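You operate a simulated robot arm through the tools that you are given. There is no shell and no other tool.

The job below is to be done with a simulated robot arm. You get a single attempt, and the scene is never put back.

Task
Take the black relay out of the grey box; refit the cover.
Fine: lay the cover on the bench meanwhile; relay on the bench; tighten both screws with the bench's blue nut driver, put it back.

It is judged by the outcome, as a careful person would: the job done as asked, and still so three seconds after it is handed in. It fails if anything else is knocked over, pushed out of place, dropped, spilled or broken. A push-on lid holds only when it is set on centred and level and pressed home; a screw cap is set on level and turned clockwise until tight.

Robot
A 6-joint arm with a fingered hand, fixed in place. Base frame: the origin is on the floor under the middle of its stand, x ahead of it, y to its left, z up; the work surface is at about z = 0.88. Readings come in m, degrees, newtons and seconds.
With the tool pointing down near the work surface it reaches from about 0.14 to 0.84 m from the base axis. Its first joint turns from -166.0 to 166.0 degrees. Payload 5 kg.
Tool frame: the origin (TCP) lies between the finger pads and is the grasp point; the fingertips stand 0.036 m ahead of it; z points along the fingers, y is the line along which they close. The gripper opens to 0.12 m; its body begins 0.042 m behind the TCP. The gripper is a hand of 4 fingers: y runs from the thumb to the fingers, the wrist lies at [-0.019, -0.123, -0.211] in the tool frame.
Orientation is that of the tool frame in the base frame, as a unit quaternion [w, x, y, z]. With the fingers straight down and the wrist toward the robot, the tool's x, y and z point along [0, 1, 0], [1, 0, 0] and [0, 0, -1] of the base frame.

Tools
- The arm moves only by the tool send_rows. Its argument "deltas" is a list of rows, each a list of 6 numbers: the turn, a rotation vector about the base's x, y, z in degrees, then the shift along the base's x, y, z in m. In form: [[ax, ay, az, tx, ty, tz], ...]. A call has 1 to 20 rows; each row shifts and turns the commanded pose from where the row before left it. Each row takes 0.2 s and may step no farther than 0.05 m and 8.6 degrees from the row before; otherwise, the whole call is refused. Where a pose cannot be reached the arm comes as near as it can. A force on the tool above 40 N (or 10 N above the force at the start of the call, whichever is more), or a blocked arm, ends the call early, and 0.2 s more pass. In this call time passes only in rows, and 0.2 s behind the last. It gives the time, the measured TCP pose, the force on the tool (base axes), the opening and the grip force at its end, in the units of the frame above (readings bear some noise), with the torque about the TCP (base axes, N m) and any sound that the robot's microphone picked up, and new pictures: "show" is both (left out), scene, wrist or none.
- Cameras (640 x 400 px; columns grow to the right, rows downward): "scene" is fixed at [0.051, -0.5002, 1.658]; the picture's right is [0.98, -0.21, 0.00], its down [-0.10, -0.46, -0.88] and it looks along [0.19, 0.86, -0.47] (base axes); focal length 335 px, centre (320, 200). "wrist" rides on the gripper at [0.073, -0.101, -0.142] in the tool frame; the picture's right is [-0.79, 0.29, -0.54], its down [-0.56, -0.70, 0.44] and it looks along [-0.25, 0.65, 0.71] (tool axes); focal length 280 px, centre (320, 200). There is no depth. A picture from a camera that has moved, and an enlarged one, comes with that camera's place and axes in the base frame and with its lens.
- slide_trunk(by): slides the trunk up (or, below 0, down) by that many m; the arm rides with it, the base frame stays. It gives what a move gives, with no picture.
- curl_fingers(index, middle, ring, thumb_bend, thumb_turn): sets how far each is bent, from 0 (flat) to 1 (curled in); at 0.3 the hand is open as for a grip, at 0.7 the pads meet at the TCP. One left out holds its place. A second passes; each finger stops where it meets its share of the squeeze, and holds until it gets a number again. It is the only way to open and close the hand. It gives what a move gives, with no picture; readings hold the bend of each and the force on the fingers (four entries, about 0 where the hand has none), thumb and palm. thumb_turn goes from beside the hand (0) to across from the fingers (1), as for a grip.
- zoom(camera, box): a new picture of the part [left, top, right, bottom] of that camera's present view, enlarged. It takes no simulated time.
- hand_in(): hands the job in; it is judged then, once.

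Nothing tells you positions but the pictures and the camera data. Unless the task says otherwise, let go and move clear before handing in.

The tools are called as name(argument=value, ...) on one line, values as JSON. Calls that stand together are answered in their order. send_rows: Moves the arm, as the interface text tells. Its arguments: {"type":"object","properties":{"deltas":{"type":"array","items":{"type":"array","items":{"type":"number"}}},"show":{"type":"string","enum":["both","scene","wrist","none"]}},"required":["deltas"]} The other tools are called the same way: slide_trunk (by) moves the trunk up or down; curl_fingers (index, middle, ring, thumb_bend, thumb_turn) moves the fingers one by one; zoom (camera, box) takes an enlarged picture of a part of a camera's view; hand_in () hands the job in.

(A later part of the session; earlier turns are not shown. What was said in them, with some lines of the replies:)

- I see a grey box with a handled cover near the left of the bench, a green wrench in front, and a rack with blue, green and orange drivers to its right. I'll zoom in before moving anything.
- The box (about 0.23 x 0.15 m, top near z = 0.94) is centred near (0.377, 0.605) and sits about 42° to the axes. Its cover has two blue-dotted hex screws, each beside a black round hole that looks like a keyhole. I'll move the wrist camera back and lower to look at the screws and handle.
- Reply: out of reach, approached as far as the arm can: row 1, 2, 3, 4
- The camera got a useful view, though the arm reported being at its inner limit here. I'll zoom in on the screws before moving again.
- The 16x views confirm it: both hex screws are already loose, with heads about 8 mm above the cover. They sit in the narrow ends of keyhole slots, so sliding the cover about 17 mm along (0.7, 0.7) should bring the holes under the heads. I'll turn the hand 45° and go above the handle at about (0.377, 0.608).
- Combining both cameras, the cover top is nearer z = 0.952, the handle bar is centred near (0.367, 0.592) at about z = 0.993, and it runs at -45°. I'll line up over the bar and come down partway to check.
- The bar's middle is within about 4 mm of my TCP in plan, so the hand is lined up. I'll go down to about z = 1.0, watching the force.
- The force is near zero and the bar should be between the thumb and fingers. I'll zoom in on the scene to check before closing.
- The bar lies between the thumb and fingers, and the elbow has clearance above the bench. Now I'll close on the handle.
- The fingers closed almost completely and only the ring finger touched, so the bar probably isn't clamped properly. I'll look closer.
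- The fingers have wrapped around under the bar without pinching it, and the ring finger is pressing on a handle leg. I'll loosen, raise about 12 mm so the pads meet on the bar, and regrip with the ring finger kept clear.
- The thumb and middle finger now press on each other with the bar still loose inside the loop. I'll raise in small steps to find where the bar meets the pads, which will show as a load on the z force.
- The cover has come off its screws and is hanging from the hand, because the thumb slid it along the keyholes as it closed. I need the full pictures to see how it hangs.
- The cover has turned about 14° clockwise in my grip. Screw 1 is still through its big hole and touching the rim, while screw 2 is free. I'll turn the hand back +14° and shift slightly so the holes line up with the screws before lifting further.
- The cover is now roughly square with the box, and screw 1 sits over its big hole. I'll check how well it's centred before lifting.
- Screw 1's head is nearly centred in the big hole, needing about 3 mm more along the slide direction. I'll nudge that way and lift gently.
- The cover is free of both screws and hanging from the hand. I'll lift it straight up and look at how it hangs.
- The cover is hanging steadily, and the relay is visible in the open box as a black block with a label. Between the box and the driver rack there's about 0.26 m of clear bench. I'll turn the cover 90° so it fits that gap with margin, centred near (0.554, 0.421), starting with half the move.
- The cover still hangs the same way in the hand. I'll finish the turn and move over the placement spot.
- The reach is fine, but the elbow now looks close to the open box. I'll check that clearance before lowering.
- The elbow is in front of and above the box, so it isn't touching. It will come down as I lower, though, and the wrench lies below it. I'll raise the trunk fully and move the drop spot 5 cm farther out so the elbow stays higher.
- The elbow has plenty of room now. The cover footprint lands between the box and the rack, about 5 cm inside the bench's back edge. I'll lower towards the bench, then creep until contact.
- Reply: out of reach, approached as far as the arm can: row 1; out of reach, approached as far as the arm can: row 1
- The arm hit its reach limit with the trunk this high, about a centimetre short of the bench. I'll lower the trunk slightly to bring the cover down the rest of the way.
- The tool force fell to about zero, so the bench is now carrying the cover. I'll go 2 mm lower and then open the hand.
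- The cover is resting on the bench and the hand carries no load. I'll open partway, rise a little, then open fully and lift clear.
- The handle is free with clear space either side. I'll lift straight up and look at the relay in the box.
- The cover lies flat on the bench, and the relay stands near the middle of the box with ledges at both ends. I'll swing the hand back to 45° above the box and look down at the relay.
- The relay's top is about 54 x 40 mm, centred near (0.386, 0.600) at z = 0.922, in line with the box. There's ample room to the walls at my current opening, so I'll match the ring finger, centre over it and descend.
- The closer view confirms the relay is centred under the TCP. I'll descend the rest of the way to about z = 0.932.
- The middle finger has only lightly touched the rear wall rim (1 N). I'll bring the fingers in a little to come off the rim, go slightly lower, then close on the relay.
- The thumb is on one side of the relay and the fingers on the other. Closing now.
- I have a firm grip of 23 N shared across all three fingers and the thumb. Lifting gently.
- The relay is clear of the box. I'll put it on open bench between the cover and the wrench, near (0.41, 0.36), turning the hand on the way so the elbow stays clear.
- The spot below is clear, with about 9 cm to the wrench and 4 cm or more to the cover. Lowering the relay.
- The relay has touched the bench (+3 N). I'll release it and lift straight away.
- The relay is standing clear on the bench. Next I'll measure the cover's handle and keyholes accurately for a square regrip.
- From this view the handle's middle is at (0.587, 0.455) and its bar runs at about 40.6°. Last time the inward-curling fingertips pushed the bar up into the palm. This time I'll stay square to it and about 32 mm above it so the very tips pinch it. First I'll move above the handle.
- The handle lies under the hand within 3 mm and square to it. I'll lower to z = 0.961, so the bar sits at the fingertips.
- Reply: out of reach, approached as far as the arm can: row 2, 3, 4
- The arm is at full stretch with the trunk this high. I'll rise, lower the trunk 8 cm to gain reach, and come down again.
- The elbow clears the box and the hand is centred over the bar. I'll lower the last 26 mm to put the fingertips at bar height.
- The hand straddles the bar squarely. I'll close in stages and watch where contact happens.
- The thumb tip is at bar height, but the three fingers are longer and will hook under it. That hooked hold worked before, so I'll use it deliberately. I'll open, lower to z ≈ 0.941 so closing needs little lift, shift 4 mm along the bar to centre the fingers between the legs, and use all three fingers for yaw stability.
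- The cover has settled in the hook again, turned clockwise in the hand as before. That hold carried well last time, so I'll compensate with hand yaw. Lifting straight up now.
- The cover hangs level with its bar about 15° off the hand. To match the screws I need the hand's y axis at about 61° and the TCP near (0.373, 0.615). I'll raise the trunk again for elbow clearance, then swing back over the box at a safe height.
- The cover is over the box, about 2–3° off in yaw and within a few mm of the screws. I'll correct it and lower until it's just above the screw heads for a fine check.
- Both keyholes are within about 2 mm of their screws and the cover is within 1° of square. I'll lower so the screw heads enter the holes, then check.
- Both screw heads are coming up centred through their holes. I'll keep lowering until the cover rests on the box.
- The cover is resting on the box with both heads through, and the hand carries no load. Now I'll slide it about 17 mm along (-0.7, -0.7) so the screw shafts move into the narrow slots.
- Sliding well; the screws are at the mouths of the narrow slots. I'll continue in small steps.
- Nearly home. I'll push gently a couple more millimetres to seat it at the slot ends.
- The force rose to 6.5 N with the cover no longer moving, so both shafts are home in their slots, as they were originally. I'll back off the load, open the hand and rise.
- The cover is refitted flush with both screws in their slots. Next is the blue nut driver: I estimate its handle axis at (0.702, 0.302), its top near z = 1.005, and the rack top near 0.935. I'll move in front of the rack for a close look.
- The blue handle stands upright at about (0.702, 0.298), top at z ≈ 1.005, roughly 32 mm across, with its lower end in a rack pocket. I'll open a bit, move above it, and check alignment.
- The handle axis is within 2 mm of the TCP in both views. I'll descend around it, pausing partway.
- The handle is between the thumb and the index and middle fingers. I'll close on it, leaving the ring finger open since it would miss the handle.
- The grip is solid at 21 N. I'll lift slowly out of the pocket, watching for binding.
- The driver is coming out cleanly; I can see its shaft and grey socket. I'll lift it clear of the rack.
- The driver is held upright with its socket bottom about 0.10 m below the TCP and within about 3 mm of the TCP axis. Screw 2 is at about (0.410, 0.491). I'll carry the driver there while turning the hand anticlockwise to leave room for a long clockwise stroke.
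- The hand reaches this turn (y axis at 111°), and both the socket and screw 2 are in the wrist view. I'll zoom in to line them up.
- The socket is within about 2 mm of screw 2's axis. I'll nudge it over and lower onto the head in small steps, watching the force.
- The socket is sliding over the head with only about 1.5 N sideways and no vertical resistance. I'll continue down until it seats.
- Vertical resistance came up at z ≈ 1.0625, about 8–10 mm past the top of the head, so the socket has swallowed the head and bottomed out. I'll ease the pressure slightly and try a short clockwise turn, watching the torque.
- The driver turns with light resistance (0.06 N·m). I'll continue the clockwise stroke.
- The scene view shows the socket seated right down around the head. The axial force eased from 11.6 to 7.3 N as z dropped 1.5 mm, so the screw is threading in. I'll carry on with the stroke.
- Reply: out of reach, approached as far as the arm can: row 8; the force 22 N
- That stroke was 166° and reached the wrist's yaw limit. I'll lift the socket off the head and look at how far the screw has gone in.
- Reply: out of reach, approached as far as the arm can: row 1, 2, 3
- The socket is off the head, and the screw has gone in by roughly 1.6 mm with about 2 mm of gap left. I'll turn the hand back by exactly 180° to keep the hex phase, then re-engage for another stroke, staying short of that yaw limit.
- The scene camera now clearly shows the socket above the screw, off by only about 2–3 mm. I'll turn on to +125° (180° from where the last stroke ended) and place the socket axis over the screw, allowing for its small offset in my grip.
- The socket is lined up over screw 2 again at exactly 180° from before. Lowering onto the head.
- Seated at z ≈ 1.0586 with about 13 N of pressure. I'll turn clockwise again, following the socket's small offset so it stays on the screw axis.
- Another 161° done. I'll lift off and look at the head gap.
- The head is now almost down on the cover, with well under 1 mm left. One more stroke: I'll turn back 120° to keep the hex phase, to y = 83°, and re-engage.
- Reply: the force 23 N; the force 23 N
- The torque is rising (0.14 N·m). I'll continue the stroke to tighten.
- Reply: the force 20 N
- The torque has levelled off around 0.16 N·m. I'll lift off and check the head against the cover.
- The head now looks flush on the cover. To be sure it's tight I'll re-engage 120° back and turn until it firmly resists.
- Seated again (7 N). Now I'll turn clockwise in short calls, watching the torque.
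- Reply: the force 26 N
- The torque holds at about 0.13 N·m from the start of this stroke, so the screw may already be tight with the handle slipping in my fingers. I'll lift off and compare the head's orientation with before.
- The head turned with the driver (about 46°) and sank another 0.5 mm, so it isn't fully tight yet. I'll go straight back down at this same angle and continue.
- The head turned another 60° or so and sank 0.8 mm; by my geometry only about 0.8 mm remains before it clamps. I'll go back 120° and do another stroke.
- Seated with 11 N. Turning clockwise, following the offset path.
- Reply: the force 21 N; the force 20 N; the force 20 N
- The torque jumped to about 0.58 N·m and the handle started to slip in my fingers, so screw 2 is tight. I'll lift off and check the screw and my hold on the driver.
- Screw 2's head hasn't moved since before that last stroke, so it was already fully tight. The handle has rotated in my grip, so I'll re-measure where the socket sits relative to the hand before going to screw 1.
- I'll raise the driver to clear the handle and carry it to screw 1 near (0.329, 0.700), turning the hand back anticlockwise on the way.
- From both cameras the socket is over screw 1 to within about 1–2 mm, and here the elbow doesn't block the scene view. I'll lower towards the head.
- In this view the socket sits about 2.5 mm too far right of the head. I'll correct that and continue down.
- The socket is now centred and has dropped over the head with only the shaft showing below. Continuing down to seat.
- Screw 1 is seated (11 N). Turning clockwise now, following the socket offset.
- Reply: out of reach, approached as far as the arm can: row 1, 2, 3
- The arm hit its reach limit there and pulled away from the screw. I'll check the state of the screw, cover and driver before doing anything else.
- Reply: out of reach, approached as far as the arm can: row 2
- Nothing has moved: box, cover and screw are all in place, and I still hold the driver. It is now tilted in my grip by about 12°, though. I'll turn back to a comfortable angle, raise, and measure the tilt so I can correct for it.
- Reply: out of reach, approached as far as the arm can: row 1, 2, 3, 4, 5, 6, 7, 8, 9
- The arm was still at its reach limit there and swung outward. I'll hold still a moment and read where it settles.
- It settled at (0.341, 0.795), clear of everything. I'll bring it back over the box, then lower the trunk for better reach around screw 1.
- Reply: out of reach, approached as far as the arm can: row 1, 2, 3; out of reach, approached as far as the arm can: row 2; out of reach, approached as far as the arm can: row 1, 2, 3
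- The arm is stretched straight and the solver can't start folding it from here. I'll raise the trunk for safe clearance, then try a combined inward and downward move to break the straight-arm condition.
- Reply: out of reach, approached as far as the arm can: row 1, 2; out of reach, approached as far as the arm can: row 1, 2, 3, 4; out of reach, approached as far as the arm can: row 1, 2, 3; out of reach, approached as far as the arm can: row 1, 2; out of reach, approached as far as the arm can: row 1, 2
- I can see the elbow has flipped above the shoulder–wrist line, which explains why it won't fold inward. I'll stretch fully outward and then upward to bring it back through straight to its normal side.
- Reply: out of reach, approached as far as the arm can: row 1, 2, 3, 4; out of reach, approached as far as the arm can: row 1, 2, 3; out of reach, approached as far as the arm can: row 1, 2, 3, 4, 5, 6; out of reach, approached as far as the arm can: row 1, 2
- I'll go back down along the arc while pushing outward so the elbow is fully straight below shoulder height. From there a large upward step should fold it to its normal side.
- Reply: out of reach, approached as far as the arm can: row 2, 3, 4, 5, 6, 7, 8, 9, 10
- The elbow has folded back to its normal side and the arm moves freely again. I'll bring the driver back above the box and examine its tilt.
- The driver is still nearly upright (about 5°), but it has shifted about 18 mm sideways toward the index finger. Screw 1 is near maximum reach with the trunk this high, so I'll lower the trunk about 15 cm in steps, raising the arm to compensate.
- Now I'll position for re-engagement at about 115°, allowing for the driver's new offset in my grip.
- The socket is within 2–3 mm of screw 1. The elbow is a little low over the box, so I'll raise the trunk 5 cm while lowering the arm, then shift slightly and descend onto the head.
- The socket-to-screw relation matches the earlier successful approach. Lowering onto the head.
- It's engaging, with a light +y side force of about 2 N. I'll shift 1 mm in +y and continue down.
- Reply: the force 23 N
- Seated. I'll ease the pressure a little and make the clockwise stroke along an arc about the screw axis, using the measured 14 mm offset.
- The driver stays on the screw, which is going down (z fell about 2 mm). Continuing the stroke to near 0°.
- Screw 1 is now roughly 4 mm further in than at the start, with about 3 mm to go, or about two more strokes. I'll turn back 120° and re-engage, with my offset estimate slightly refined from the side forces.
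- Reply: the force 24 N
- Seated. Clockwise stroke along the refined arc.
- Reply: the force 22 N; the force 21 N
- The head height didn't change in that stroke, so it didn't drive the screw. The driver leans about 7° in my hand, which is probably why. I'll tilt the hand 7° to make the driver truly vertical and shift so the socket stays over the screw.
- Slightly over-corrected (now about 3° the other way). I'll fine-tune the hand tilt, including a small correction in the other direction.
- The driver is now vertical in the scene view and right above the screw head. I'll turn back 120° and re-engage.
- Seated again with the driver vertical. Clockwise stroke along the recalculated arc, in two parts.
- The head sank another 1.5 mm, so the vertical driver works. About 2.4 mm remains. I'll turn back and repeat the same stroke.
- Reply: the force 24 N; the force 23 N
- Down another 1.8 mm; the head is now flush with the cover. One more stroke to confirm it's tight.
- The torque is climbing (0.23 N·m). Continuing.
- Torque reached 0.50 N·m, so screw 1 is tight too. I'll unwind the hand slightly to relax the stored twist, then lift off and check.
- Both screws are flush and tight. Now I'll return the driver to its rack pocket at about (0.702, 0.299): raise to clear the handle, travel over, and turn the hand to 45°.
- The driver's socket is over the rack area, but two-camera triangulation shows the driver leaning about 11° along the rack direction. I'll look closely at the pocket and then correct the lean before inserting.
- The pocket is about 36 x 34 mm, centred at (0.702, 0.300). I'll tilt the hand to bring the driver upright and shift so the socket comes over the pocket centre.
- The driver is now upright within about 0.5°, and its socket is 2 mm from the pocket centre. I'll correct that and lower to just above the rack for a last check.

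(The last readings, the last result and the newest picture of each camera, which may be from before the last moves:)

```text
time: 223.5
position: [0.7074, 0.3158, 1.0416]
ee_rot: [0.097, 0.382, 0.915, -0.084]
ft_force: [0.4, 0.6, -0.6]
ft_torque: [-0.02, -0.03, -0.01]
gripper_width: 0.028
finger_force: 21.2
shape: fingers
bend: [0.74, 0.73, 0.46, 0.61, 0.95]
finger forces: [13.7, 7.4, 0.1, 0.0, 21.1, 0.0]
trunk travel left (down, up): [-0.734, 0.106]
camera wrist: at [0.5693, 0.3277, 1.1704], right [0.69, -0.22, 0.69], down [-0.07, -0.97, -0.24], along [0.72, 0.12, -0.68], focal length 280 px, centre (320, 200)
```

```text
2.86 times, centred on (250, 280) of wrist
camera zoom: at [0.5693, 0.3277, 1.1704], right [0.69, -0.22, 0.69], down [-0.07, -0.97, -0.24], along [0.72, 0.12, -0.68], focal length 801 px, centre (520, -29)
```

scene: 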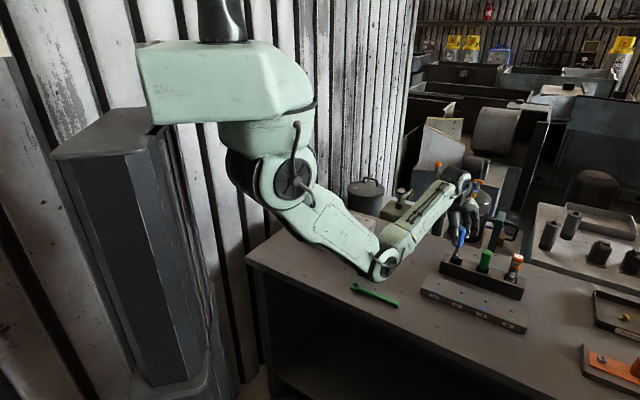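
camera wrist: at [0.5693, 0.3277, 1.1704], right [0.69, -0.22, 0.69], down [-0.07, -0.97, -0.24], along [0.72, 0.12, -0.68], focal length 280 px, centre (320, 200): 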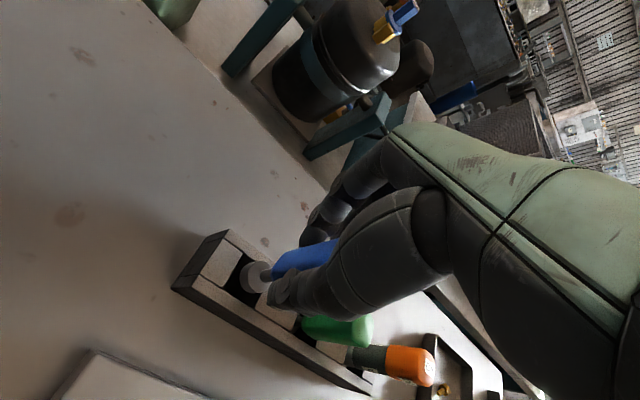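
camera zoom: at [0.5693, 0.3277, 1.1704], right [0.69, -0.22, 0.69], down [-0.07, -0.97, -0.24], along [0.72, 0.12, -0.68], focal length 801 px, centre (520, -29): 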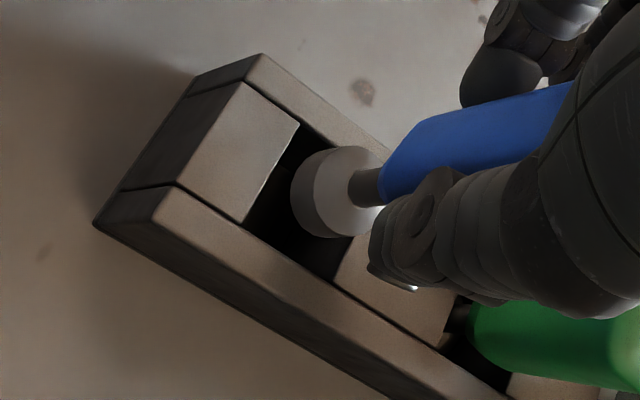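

The socket is just above the pocket but about 3 mm short in x. I'll correct that and insert gently.

send_rows(deltas=[[0, 0, 0, 0.0028, -0.0003, 0], [0, 0, 0, 0, 0, -0.006]], show="none")

send_rows(deltas=[[0, 0, 0, 0, 0, -0.006], [0, 0, 0, 0, 0, -0.006]], show="none")

zoom(camera="scene", box=[435, 215, 485, 275])

zoom(camera="wrist", box=[170, 210, 330, 350])

```text
time: 224.1
position: [0.7086, 0.3158, 1.0363]
ee_rot: [0.098, 0.382, 0.915, -0.084]
ft_force: [-0.2, 0.7, -0.4]
ft_torque: [0.04, -0.05, 0.0]
gripper_width: 0.0284
finger_force: 21.3
shape: fingers
bend: [0.74, 0.73, 0.46, 0.61, 0.95]
finger forces: [13.7, 7.4, 0.1, 0.0, 21.2, 0.0]
trunk travel left (down, up): [-0.734, 0.106]
```

```text
time: 224.7
position: [0.7093, 0.3156, 1.0239]
ee_rot: [0.097, 0.383, 0.915, -0.083]
ft_force: [-0.2, 0.6, -1.3]
ft_torque: [0.01, 0.0, -0.01]
gripper_width: 0.0282
finger_force: 21.1
shape: fingers
bend: [0.74, 0.73, 0.46, 0.61, 0.95]
finger forces: [13.8, 7.4, 0.1, 0.0, 21.3, 0.0]
trunk travel left (down, up): [-0.734, 0.106]
```

```text
6.67 times, centred on (460, 245) of scene
camera zoom: at [0.051, -0.5002, 1.658], right [0.98, -0.21, 0.0], down [-0.1, -0.46, -0.88], along [0.19, 0.86, -0.47], focal length 2233 px, centre (-613, -100)
```

zoom: 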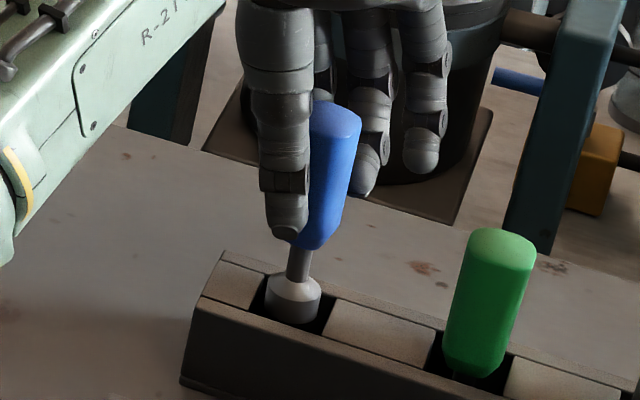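

```text
2.86 times, centred on (250, 280) of wrist
camera zoom: at [0.5728, 0.3272, 1.1529], right [0.69, -0.22, 0.69], down [-0.07, -0.97, -0.24], along [0.72, 0.12, -0.68], focal length 801 px, centre (520, -29)
```

zoom: 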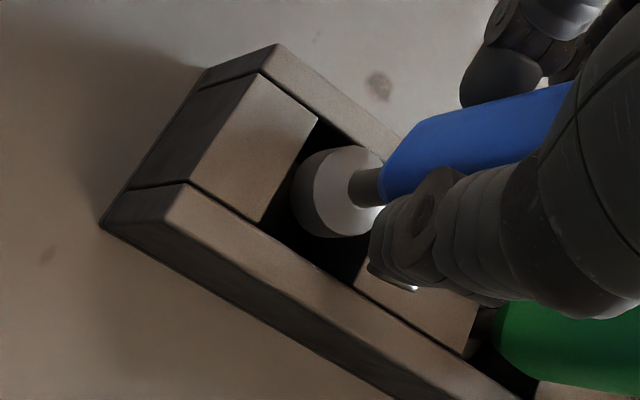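

The socket is in the pocket with no contact force. I'll trim 1 mm and keep lowering.

send_rows(deltas=[[0, 0, 0, -0.001, 0, -0.006], [0, 0, 0, 0, 0, -0.006]], show="none")

send_rows(deltas=[[0, 0, 0, 0, 0, -0.006]], show="none")

send_rows(deltas=[[0, 0, 0, 0, 0, -0.006]], show="none")

zoom(camera="scene", box=[435, 215, 485, 275])

zoom(camera="wrist", box=[170, 210, 330, 350])

```text
time: 225.3
position: [0.7092, 0.3157, 1.0115]
ee_rot: [0.097, 0.382, 0.915, -0.083]
ft_force: [0.3, 0.5, -0.7]
ft_torque: [0.0, -0.01, 0.05]
gripper_width: 0.0281
finger_force: 20.6
shape: fingers
bend: [0.74, 0.73, 0.46, 0.61, 0.95]
finger forces: [13.8, 7.4, 0.0, 0.0, 21.2, 0.1]
trunk travel left (down, up): [-0.734, 0.106]
```

```text
time: 225.7
position: [0.7093, 0.3134, 1.0077]
ee_rot: [0.097, 0.383, 0.915, -0.084]
ft_force: [-0.3, 0.3, -1.0]
ft_torque: [-0.01, 0.01, 0.03]
gripper_width: 0.0284
finger_force: 21.1
shape: fingers
bend: [0.74, 0.73, 0.46, 0.61, 0.95]
finger forces: [13.7, 7.4, 0.0, 0.1, 21.2, 0.0]
trunk travel left (down, up): [-0.734, 0.106]
```

```text
time: 226.1
position: [0.7096, 0.3154, 1.0]
ee_rot: [0.096, 0.382, 0.915, -0.083]
ft_force: [-0.6, -0.7, -0.1]
ft_torque: [-0.04, -0.02, -0.02]
gripper_width: 0.0278
finger_force: 21.3
shape: fingers
bend: [0.74, 0.73, 0.46, 0.61, 0.95]
finger forces: [13.9, 7.4, 0.0, 0.0, 21.1, 0.0]
trunk travel left (down, up): [-0.734, 0.106]
```

```text
6.67 times, centred on (460, 245) of scene
camera zoom: at [0.051, -0.5002, 1.658], right [0.98, -0.21, 0.0], down [-0.1, -0.46, -0.88], along [0.19, 0.86, -0.47], focal length 2233 px, centre (-613, -100)
```

zoom: 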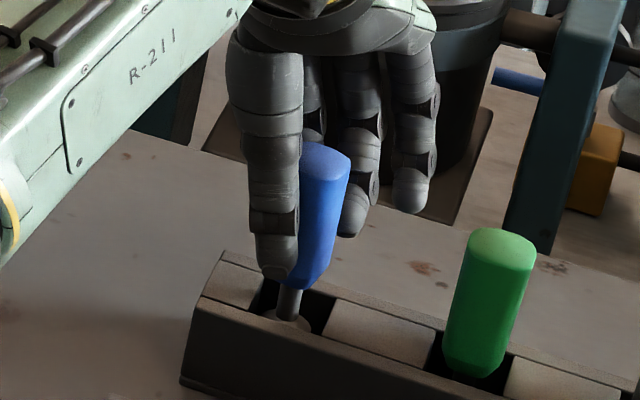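

```text
2.86 times, centred on (250, 280) of wrist
camera zoom: at [0.572, 0.3266, 1.1285], right [0.69, -0.22, 0.69], down [-0.07, -0.97, -0.24], along [0.72, 0.12, -0.68], focal length 801 px, centre (520, -29)
```

zoom: 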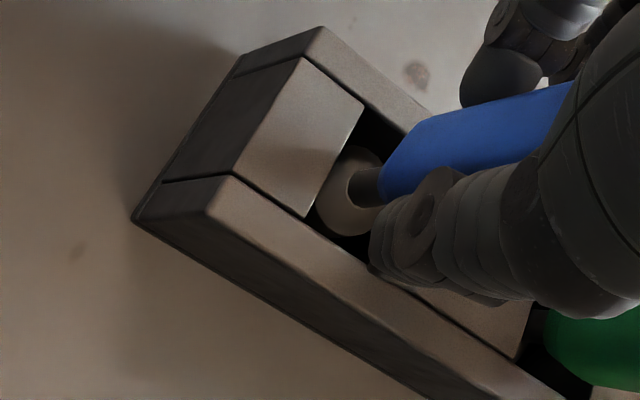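

send_rows(deltas=[[0, 0, 0, 0, 0, -0.004]], show="none")

send_rows(deltas=[[0, 0, 0, 0, 0, -0.004]], show="none")

send_rows(deltas=[[0, 0, 0, 0, 0, -0.003]], show="none")

zoom(camera="scene", box=[435, 225, 485, 275])

zoom(camera="wrist", box=[200, 210, 330, 330])

```text
time: 226.5
position: [0.7092, 0.3149, 0.9958]
ee_rot: [0.097, 0.382, 0.915, -0.083]
ft_force: [0.1, 0.5, -1.2]
ft_torque: [0.03, -0.05, 0.01]
gripper_width: 0.0282
finger_force: 21.5
shape: fingers
bend: [0.74, 0.73, 0.46, 0.61, 0.95]
finger forces: [13.7, 7.4, 0.1, 0.1, 21.1, 0.0]
trunk travel left (down, up): [-0.734, 0.106]
```

```text
time: 226.9
position: [0.7094, 0.3142, 0.9909]
ee_rot: [0.097, 0.383, 0.915, -0.083]
ft_force: [0.3, -0.5, -1.1]
ft_torque: [0.0, -0.03, -0.06]
gripper_width: 0.0282
finger_force: 21.3
shape: fingers
bend: [0.74, 0.73, 0.46, 0.61, 0.95]
finger forces: [13.9, 7.3, 0.0, 0.0, 21.1, 0.1]
trunk travel left (down, up): [-0.734, 0.106]
```

```text
time: 227.3
position: [0.7091, 0.3148, 0.9897]
ee_rot: [0.097, 0.382, 0.915, -0.083]
ft_force: [0.1, -0.1, -1.5]
ft_torque: [0.02, -0.02, 0.01]
gripper_width: 0.0282
finger_force: 21.2
shape: fingers
bend: [0.74, 0.73, 0.46, 0.61, 0.95]
finger forces: [13.8, 7.4, 0.0, 0.0, 21.1, 0.1]
trunk travel left (down, up): [-0.734, 0.106]
```

```text
8.00 times, centred on (460, 250) of scene
camera zoom: at [0.051, -0.5002, 1.658], right [0.98, -0.21, 0.0], down [-0.1, -0.46, -0.88], along [0.19, 0.86, -0.47], focal length 2680 px, centre (-800, -200)
```

zoom: 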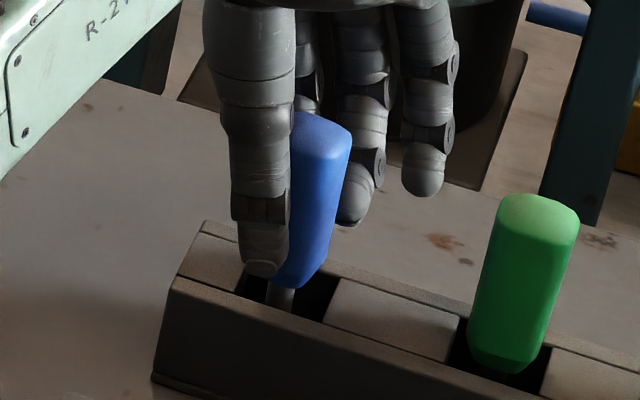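

```text
3.33 times, centred on (265, 270) of wrist
camera zoom: at [0.5724, 0.3269, 1.1171], right [0.69, -0.22, 0.69], down [-0.07, -0.97, -0.24], along [0.72, 0.12, -0.68], focal length 935 px, centre (503, -33)
```

zoom: 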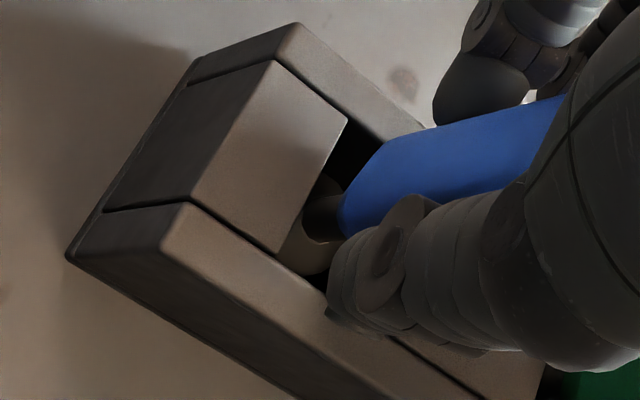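

send_rows(deltas=[[0, 0, 0, 0, 0, -0.002]], show="none")

send_rows(deltas=[[0, 0, 0, 0, 0, -0.002]], show="none")

send_rows(deltas=[[0, 0, 0, 0, 0, -0.002]], show="none")

zoom(camera="scene", box=[435, 225, 485, 275])

```text
time: 227.7
position: [0.709, 0.3157, 0.9876]
ee_rot: [0.097, 0.382, 0.915, -0.083]
ft_force: [-0.7, -0.5, -1.2]
ft_torque: [0.0, 0.03, 0.02]
gripper_width: 0.0284
finger_force: 21.1
shape: fingers
bend: [0.74, 0.73, 0.46, 0.61, 0.95]
finger forces: [13.7, 7.4, 0.0, 0.0, 21.2, 0.1]
trunk travel left (down, up): [-0.734, 0.106]
```

```text
time: 228.1
position: [0.7087, 0.3144, 0.9847]
ee_rot: [0.097, 0.382, 0.915, -0.083]
ft_force: [-0.4, 0.0, -0.9]
ft_torque: [-0.03, -0.02, 0.01]
gripper_width: 0.0282
finger_force: 21.3
shape: fingers
bend: [0.74, 0.73, 0.46, 0.61, 0.95]
finger forces: [13.8, 7.3, 0.0, 0.0, 21.1, 0.0]
trunk travel left (down, up): [-0.734, 0.106]
```

```text
time: 228.5
position: [0.7095, 0.3154, 0.9833]
ee_rot: [0.097, 0.383, 0.915, -0.083]
ft_force: [0.0, -0.8, 0.9]
ft_torque: [-0.04, 0.04, 0.02]
gripper_width: 0.0281
finger_force: 21.9
shape: fingers
bend: [0.74, 0.73, 0.46, 0.61, 0.95]
finger forces: [13.8, 7.5, 0.1, 0.1, 21.2, 0.1]
trunk travel left (down, up): [-0.734, 0.106]
```

```text
8.00 times, centred on (460, 250) of scene
camera zoom: at [0.051, -0.5002, 1.658], right [0.98, -0.21, 0.0], down [-0.1, -0.46, -0.88], along [0.19, 0.86, -0.47], focal length 2680 px, centre (-800, -200)
```

zoom: 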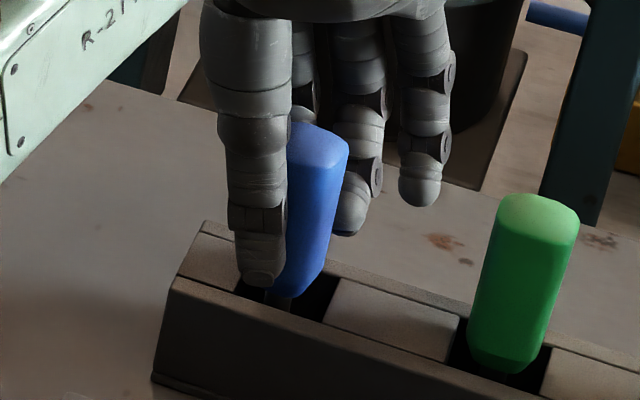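

send_rows(deltas=[[0, 0, 0, 0, 0, -0.0015]], show="none")

zoom(camera="wrist", box=[200, 210, 330, 330])

```text
time: 228.9
position: [0.7099, 0.3151, 0.983]
ee_rot: [0.099, 0.382, 0.915, -0.082]
ft_force: [-0.2, -0.8, 6.6]
ft_torque: [-0.05, 0.09, 0.01]
gripper_width: 0.0282
finger_force: 22.0
shape: fingers
bend: [0.74, 0.73, 0.46, 0.61, 0.95]
finger forces: [14.1, 7.8, 0.0, 0.0, 21.8, 0.1]
trunk travel left (down, up): [-0.734, 0.106]
```

```text
3.33 times, centred on (265, 270) of wrist
camera zoom: at [0.5716, 0.3264, 1.1115], right [0.69, -0.22, 0.69], down [-0.06, -0.97, -0.24], along [0.72, 0.12, -0.68], focal length 935 px, centre (503, -33)
```

zoom: 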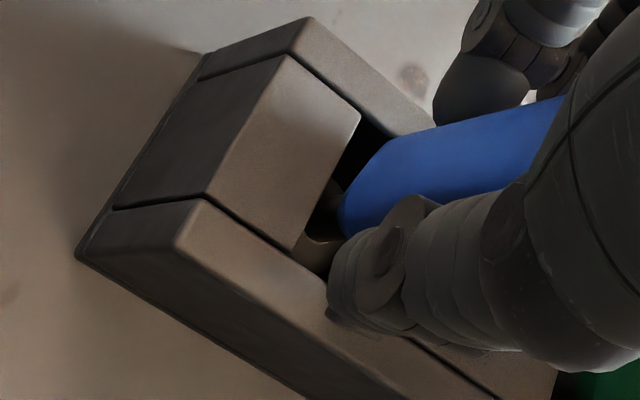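

The socket is resting on the pocket floor (6.6 N). I'll ease the load and release gradually.

send_rows(deltas=[[0, 0, 0, 0, 0, 0.001]], show="none")

curl_fingers(index=0.67, middle=0.67, thumb_bend=0.57)

zoom(camera="scene", box=[435, 225, 485, 275])

zoom(camera="wrist", box=[200, 190, 350, 330])

```text
time: 229.3
position: [0.708, 0.3135, 0.9841]
ee_rot: [0.097, 0.383, 0.915, -0.082]
ft_force: [0.7, 0.0, 6.8]
ft_torque: [0.0, 0.02, 0.02]
gripper_width: 0.0282
finger_force: 21.8
shape: fingers
bend: [0.74, 0.73, 0.46, 0.61, 0.95]
finger forces: [14.6, 7.8, 0.1, 0.0, 21.5, 0.0]
trunk travel left (down, up): [-0.734, 0.106]
```

```text
time: 230.3
position: [0.7085, 0.3143, 0.9827]
ee_rot: [0.098, 0.382, 0.915, -0.083]
ft_force: [0.0, 0.1, -1.0]
ft_torque: [-0.01, -0.01, 0.03]
gripper_width: 0.0326
finger_force: 1.0
shape: fingers
bend: [0.66, 0.67, 0.46, 0.55, 0.97]
finger forces: [0.8, 0.2, 0.1, 0.0, 1.0, 0.0]
trunk travel left (down, up): [-0.734, 0.106]
```

```text
8.00 times, centred on (460, 250) of scene
camera zoom: at [0.051, -0.5002, 1.658], right [0.98, -0.21, 0.0], down [-0.1, -0.46, -0.88], along [0.19, 0.86, -0.47], focal length 2680 px, centre (-800, -200)
```

zoom: 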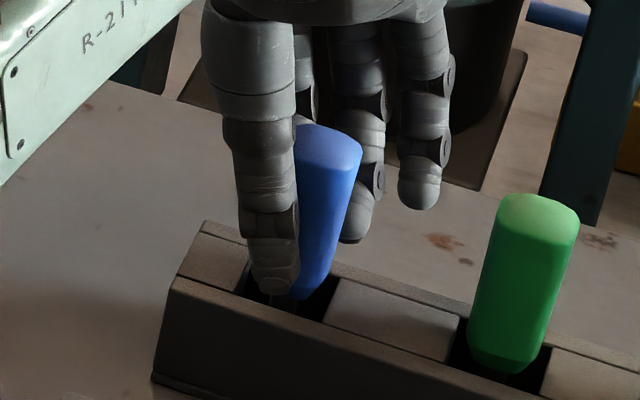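

```text
2.86 times, centred on (275, 260) of wrist
camera zoom: at [0.5718, 0.3264, 1.1107], right [0.69, -0.22, 0.69], down [-0.07, -0.97, -0.24], along [0.72, 0.12, -0.68], focal length 801 px, centre (449, 29)
```

zoom: 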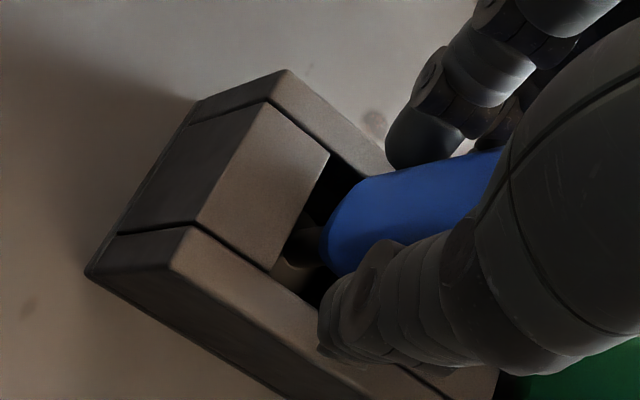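

The grip is nearly off, with the driver still resting lightly against the fingers. I'll continue opening in small steps so it settles upright on its base.

curl_fingers(index=0.62, middle=0.62, thumb_bend=0.5)

zoom(camera="scene", box=[435, 225, 485, 275])

zoom(camera="wrist", box=[200, 190, 350, 330])

```text
time: 231.3
position: [0.7082, 0.3149, 0.9825]
ee_rot: [0.098, 0.382, 0.915, -0.084]
ft_force: [-1.5, 0.0, -0.3]
ft_torque: [0.0, 0.02, 0.01]
gripper_width: 0.0458
finger_force: 0.1
shape: fingers
bend: [0.62, 0.62, 0.46, 0.5, 0.97]
finger forces: [0.0, 0.0, 0.1, 0.0, 0.1, 0.0]
trunk travel left (down, up): [-0.734, 0.106]
```

```text
8.00 times, centred on (460, 250) of scene
camera zoom: at [0.051, -0.5002, 1.658], right [0.98, -0.21, 0.0], down [-0.1, -0.46, -0.88], along [0.19, 0.86, -0.47], focal length 2680 px, centre (-800, -200)
```

zoom: 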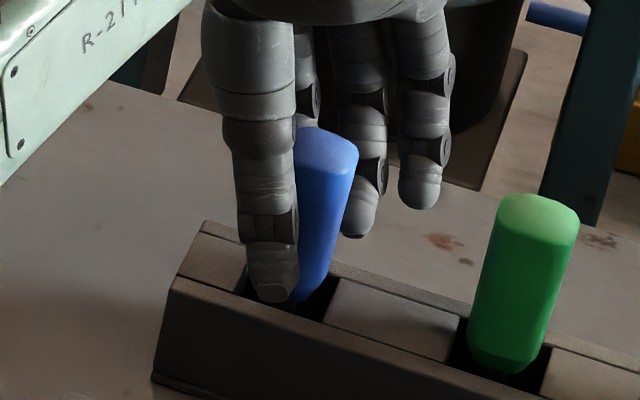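

```text
2.86 times, centred on (275, 260) of wrist
camera zoom: at [0.5718, 0.3264, 1.111], right [0.69, -0.22, 0.69], down [-0.07, -0.97, -0.24], along [0.72, 0.12, -0.68], focal length 801 px, centre (449, 29)
```

zoom: 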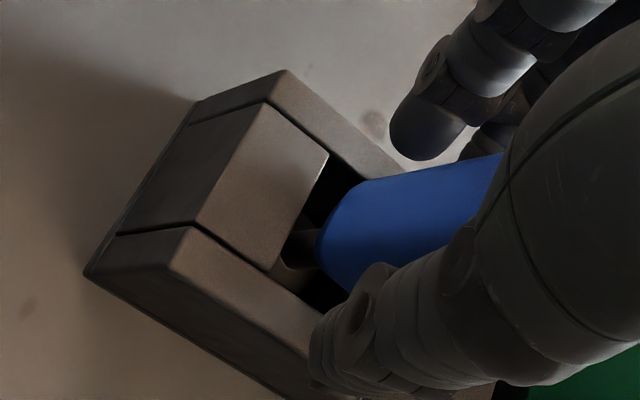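

The driver is standing upright on its own in the pocket with zero finger contact. I'll rise 12 mm, open wider, and then lift clear.

send_rows(deltas=[[0, 0, 0, 0, 0, 0.006], [0, 0, 0, 0, 0, 0.006]], show="none")

curl_fingers(index=0.54, middle=0.54, thumb_bend=0.44)

zoom(camera="scene", box=[435, 220, 485, 270])

zoom(camera="wrist", box=[200, 190, 350, 330])

```text
time: 231.9
position: [0.7091, 0.3144, 0.9965]
ee_rot: [0.096, 0.382, 0.915, -0.083]
ft_force: [-0.2, 0.3, -0.2]
ft_torque: [-0.02, 0.02, 0.02]
gripper_width: 0.0459
finger_force: 0.0
shape: fingers
bend: [0.62, 0.62, 0.46, 0.5, 0.97]
finger forces: [0.0, 0.0, 0.0, 0.0, 0.0, 0.1]
trunk travel left (down, up): [-0.734, 0.106]
```

```text
time: 232.9
position: [0.7087, 0.3135, 0.9953]
ee_rot: [0.097, 0.383, 0.915, -0.082]
ft_force: [0.5, -0.3, 0.0]
ft_torque: [-0.01, 0.01, 0.02]
gripper_width: 0.0669
finger_force: 0.1
shape: fingers
bend: [0.54, 0.54, 0.46, 0.44, 0.97]
finger forces: [0.0, 0.0, 0.0, 0.0, 0.0, 0.0]
trunk travel left (down, up): [-0.734, 0.106]
```

```text
8.00 times, centred on (460, 245) of scene
camera zoom: at [0.051, -0.5002, 1.658], right [0.98, -0.21, 0.0], down [-0.1, -0.46, -0.88], along [0.19, 0.86, -0.47], focal length 2680 px, centre (-800, -160)
```

zoom: 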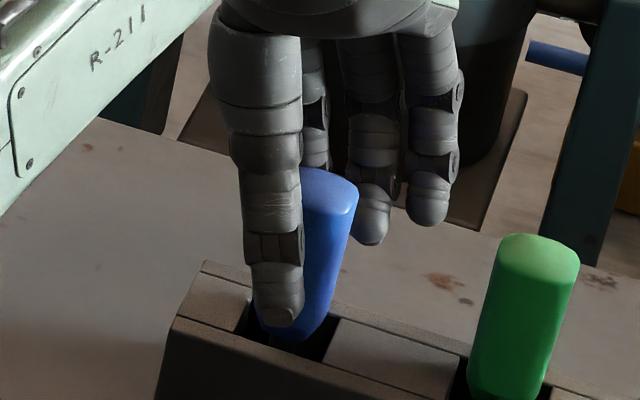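

```text
2.86 times, centred on (275, 260) of wrist
camera zoom: at [0.5723, 0.3259, 1.1235], right [0.69, -0.22, 0.69], down [-0.07, -0.97, -0.24], along [0.72, 0.12, -0.68], focal length 801 px, centre (449, 29)
```

zoom: 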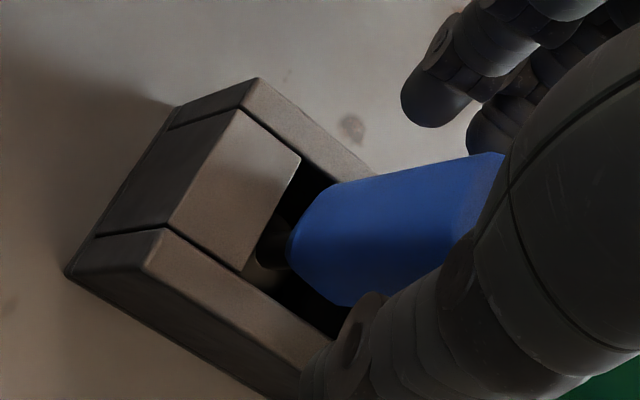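

All clear of the driver. Lifting straight up and away.

send_rows(deltas=[[0, 0, 0, 0, 0, 0.02], [0, 0, 0, 0, 0, 0.03], [0, 0, 0, 0, 0, 0.04], [0, 0, 0, 0, 0, 0.04]], show="both")

zoom(camera="scene", box=[420, 220, 540, 310])

zoom(camera="scene", box=[435, 225, 485, 275])

```text
time: 233.9
position: [0.7076, 0.3142, 1.1249]
ee_rot: [0.097, 0.382, 0.915, -0.082]
ft_force: [-0.2, -0.8, 1.2]
ft_torque: [-0.01, -0.01, -0.01]
gripper_width: 0.0667
finger_force: 0.0
shape: fingers
bend: [0.54, 0.54, 0.46, 0.44, 0.97]
finger forces: [0.0, 0.0, 0.1, 0.0, 0.1, 0.1]
trunk travel left (down, up): [-0.734, 0.106]
camera wrist: at [0.5719, 0.3258, 1.2537], right [0.69, -0.22, 0.69], down [-0.07, -0.97, -0.24], along [0.72, 0.12, -0.68], focal length 280 px, centre (320, 200)
```

scene: 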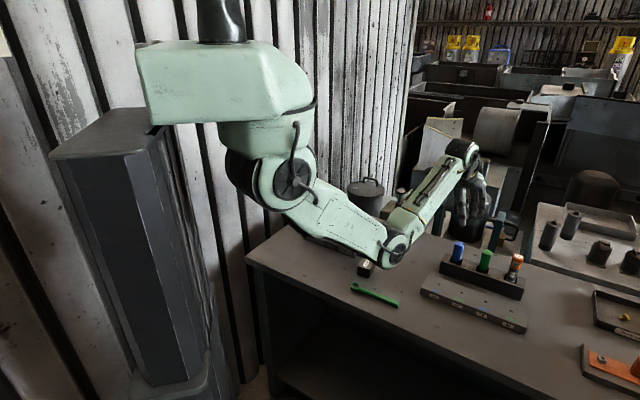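
wrist: 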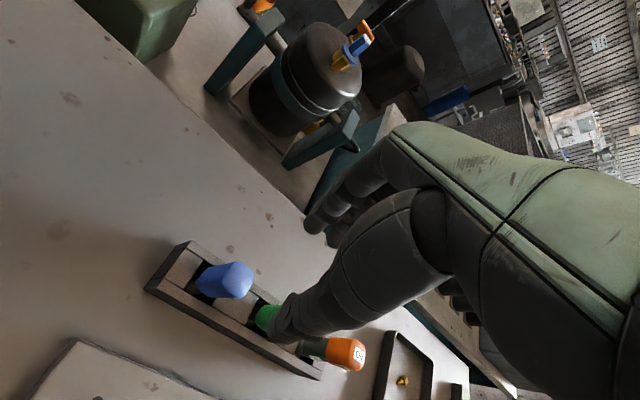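

```text
4.44 times, centred on (480, 265) of scene
camera zoom: at [0.051, -0.5002, 1.658], right [0.98, -0.21, 0.0], down [-0.1, -0.46, -0.88], along [0.19, 0.86, -0.47], focal length 1489 px, centre (-391, -89)
```

zoom: 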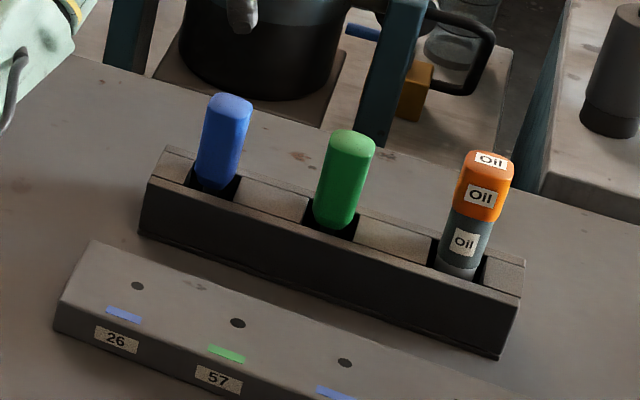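

```text
8.00 times, centred on (460, 250) of scene
camera zoom: at [0.051, -0.5002, 1.658], right [0.98, -0.21, 0.0], down [-0.1, -0.46, -0.88], along [0.19, 0.86, -0.47], focal length 2680 px, centre (-800, -200)
```

zoom: 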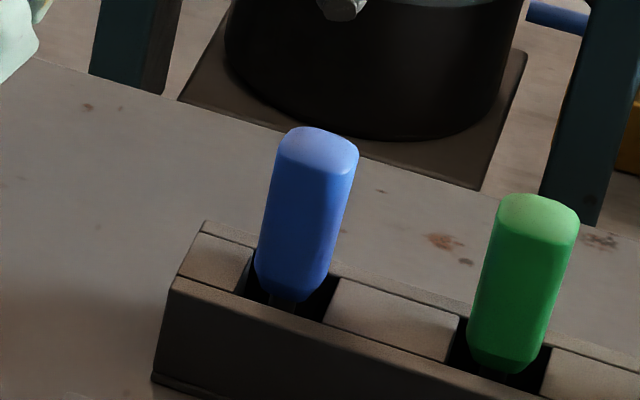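

The driver is back upright in its pocket. I'll retract the arm to a clear spot and do a final inspection of the box, relay and bench.

send_rows(deltas=[[0, 0, 0, 0, 0, 0.04], [0, 0, 0, -0.02, 0.01, 0.03], [0, 0, 0, -0.035, 0.02, 0.02], [0, 0, 0, -0.035, 0.02, 0.01], [0, 0, 0, -0.035, 0.02, 0], [0, 0, 0, -0.035, 0.02, 0]], show="both")

zoom(camera="scene", box=[290, 180, 430, 310])

```text
time: 235.3
position: [0.5457, 0.4077, 1.2234]
ee_rot: [0.097, 0.383, 0.915, -0.084]
ft_force: [-0.5, -0.8, 0.9]
ft_torque: [-0.02, -0.01, -0.01]
gripper_width: 0.0668
finger_force: 0.0
shape: fingers
bend: [0.54, 0.54, 0.46, 0.44, 0.97]
finger forces: [0.1, 0.0, 0.0, 0.0, 0.0, 0.0]
trunk travel left (down, up): [-0.734, 0.106]
camera wrist: at [0.4089, 0.419, 1.3516], right [0.69, -0.22, 0.69], down [-0.07, -0.97, -0.24], along [0.72, 0.12, -0.68], focal length 280 px, centre (320, 200)
```

scene: 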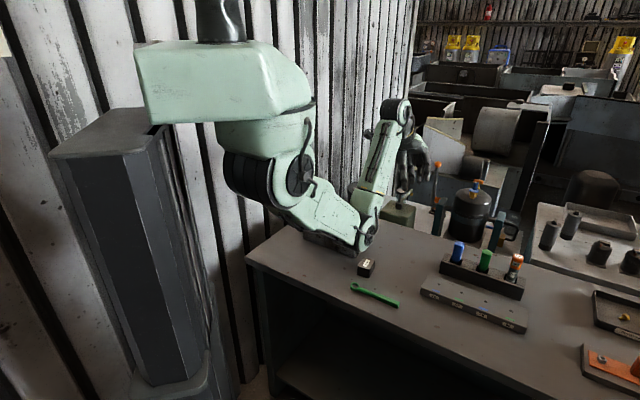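
wrist: 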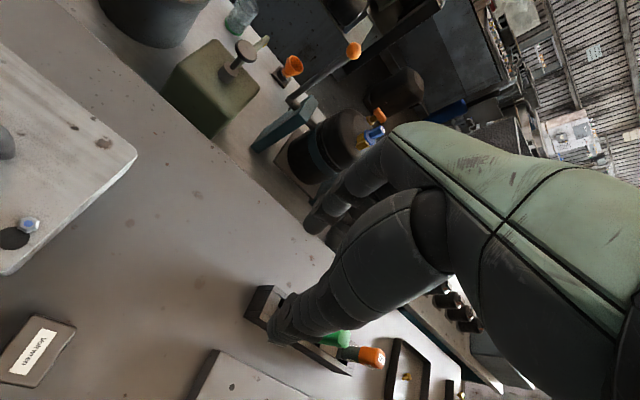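

```text
3.08 times, centred on (360, 245) of scene
camera zoom: at [0.051, -0.5002, 1.658], right [0.98, -0.21, 0.0], down [-0.1, -0.46, -0.88], along [0.19, 0.86, -0.47], focal length 1031 px, centre (197, 62)
```

zoom: 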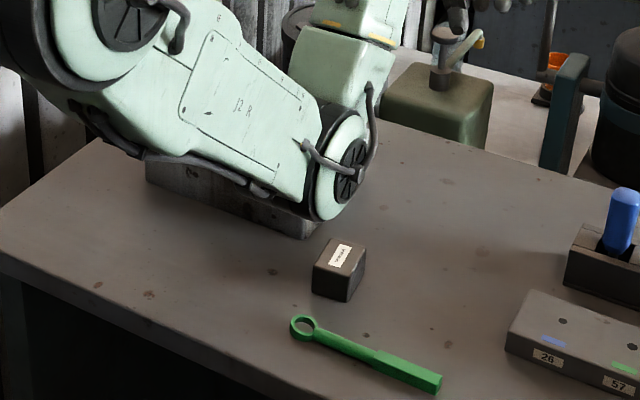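

slide_trunk(by=0.1)

send_rows(deltas=[[0, 0, 0, 0.03, -0.02, 0.01], [0, 0, 0, 0.03, -0.03, 0.01], [0, 0, 0, 0.02, -0.04, 0], [0, 0, 0, 0.01, -0.04, 0], [0, 0, 0, 0, -0.04, 0]], show="both")

zoom(camera="scene", box=[290, 180, 430, 310])

```text
time: 236.6
position: [0.5487, 0.4063, 1.3235]
ee_rot: [0.097, 0.382, 0.915, -0.084]
ft_force: [1.1, -0.6, 0.2]
ft_torque: [0.06, 0.01, 0.0]
gripper_width: 0.0669
finger_force: 0.0
shape: fingers
bend: [0.54, 0.54, 0.46, 0.44, 0.97]
finger forces: [0.1, 0.0, 0.1, 0.1, 0.1, 0.1]
trunk travel left (down, up): [-0.834, 0.006]
```

```text
time: 237.8
position: [0.6477, 0.2371, 1.3368]
ee_rot: [0.099, 0.382, 0.915, -0.082]
ft_force: [0.3, -0.4, 0.0]
ft_torque: [0.04, 0.0, 0.02]
gripper_width: 0.0668
finger_force: 0.1
shape: fingers
bend: [0.54, 0.54, 0.46, 0.44, 0.97]
finger forces: [0.1, 0.0, 0.1, 0.0, 0.0, 0.0]
out of reach, approached as far as the arm can: row 5
trunk travel left (down, up): [-0.834, 0.006]
camera wrist: at [0.5092, 0.2489, 1.4645], right [0.69, -0.22, 0.69], down [-0.06, -0.97, -0.24], along [0.72, 0.12, -0.68], focal length 280 px, centre (320, 200)
```

scene: 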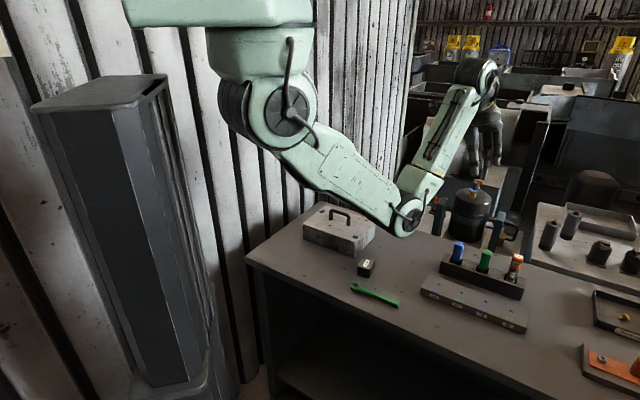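
wrist: 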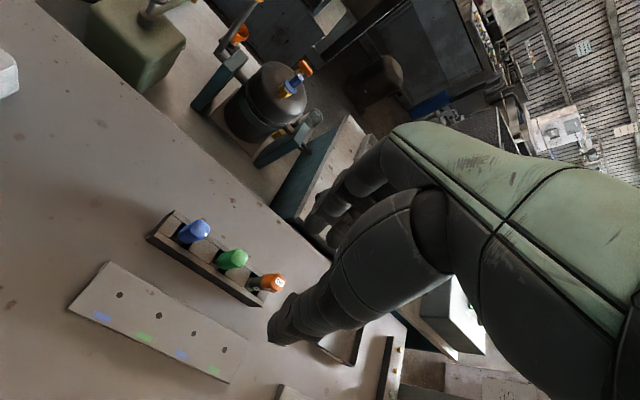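

```text
3.08 times, centred on (360, 245) of scene
camera zoom: at [0.051, -0.5002, 1.658], right [0.98, -0.21, 0.0], down [-0.1, -0.46, -0.88], along [0.19, 0.86, -0.47], focal length 1031 px, centre (197, 62)
```

zoom: 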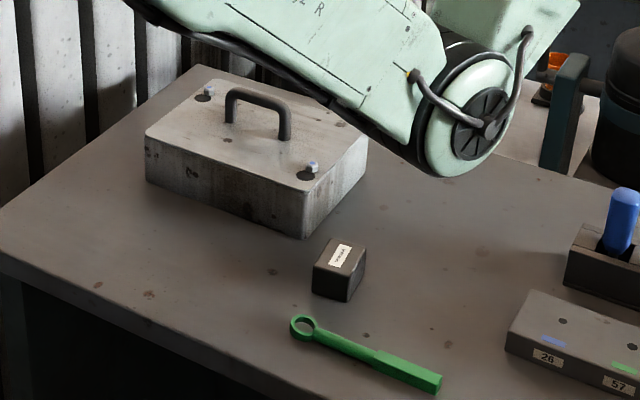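

Everything is visible now. I'll zoom to the same frames as at the start to compare the box, screws and other items.

zoom(camera="scene", box=[280, 180, 440, 280])

zoom(camera="scene", box=[345, 220, 375, 245])

zoom(camera="scene", box=[310, 195, 340, 220])

zoom(camera="scene", box=[400, 220, 560, 340])

```text
4.00 times, centred on (360, 230) of scene
camera zoom: at [0.051, -0.5002, 1.658], right [0.98, -0.21, 0.0], down [-0.1, -0.46, -0.88], along [0.19, 0.86, -0.47], focal length 1340 px, centre (160, 80)
```

zoom: 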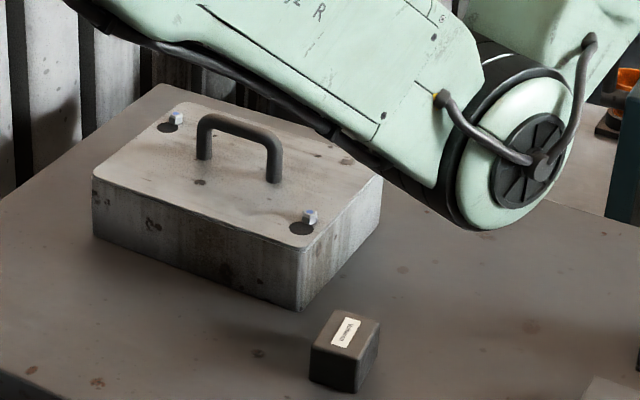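

```text
16.00 times, centred on (360, 232) of scene
camera zoom: at [0.051, -0.5002, 1.658], right [0.98, -0.21, 0.0], down [-0.1, -0.46, -0.88], along [0.19, 0.86, -0.47], focal length 5360 px, centre (-320, -320)
```

zoom: 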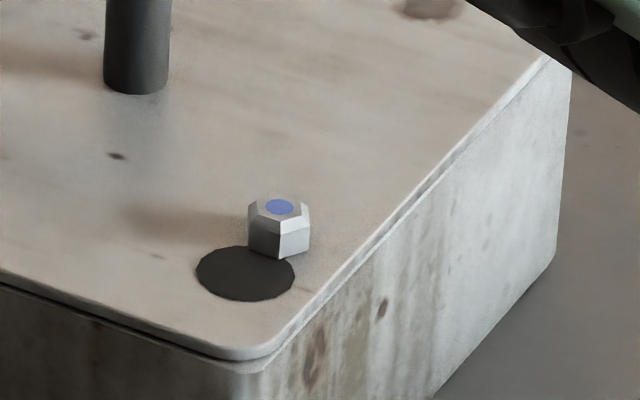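

```text
16.00 times, centred on (325, 208) of scene
camera zoom: at [0.051, -0.5002, 1.658], right [0.98, -0.21, 0.0], down [-0.1, -0.46, -0.88], along [0.19, 0.86, -0.47], focal length 5360 px, centre (240, 80)
```

zoom: 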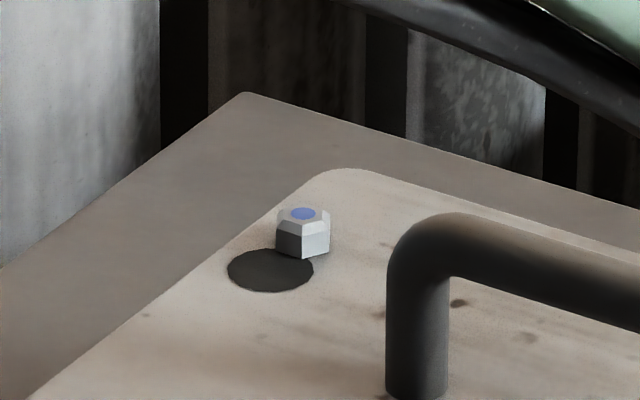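

```text
3.33 times, centred on (480, 280) of scene
camera zoom: at [0.051, -0.5002, 1.658], right [0.98, -0.21, 0.0], down [-0.1, -0.46, -0.88], along [0.19, 0.86, -0.47], focal length 1117 px, centre (-213, -67)
```

zoom: 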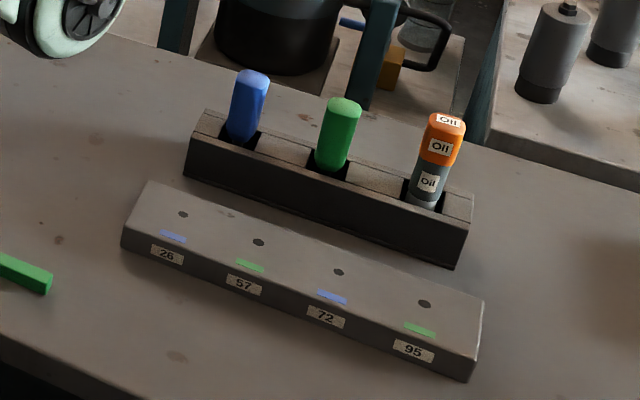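

The job is done, so I'm handing it in. Both screw heads sit flush, and the cover and box are where they started. The relay stands on the bench, the blue driver is back in its pocket, and nothing else has shifted.

hand_in()

```text
The job is handed in.
```

The relay is out of the grey box and standing on the bench, the cover is refitted, and the job is handed in.

- **Cover:** it sits flush, with both screws home in their keyhole slots. The box is where it started.
- **Screws:** both are tightened with the blue nut driver. Each resisted at about 0.5 N·m at the end, with its head flush on the cover.
- **Driver:** it is back upright in its pocket in the rack.
- **Other items:** in the final pictures the wrench, the other drivers and the numbered block had not moved.

While I was tightening the screw at the far left corner, the arm reached its limit and pulled the driver off the head. It stayed in my grip and nothing was knocked. I re-engaged it and finished tightening that screw.
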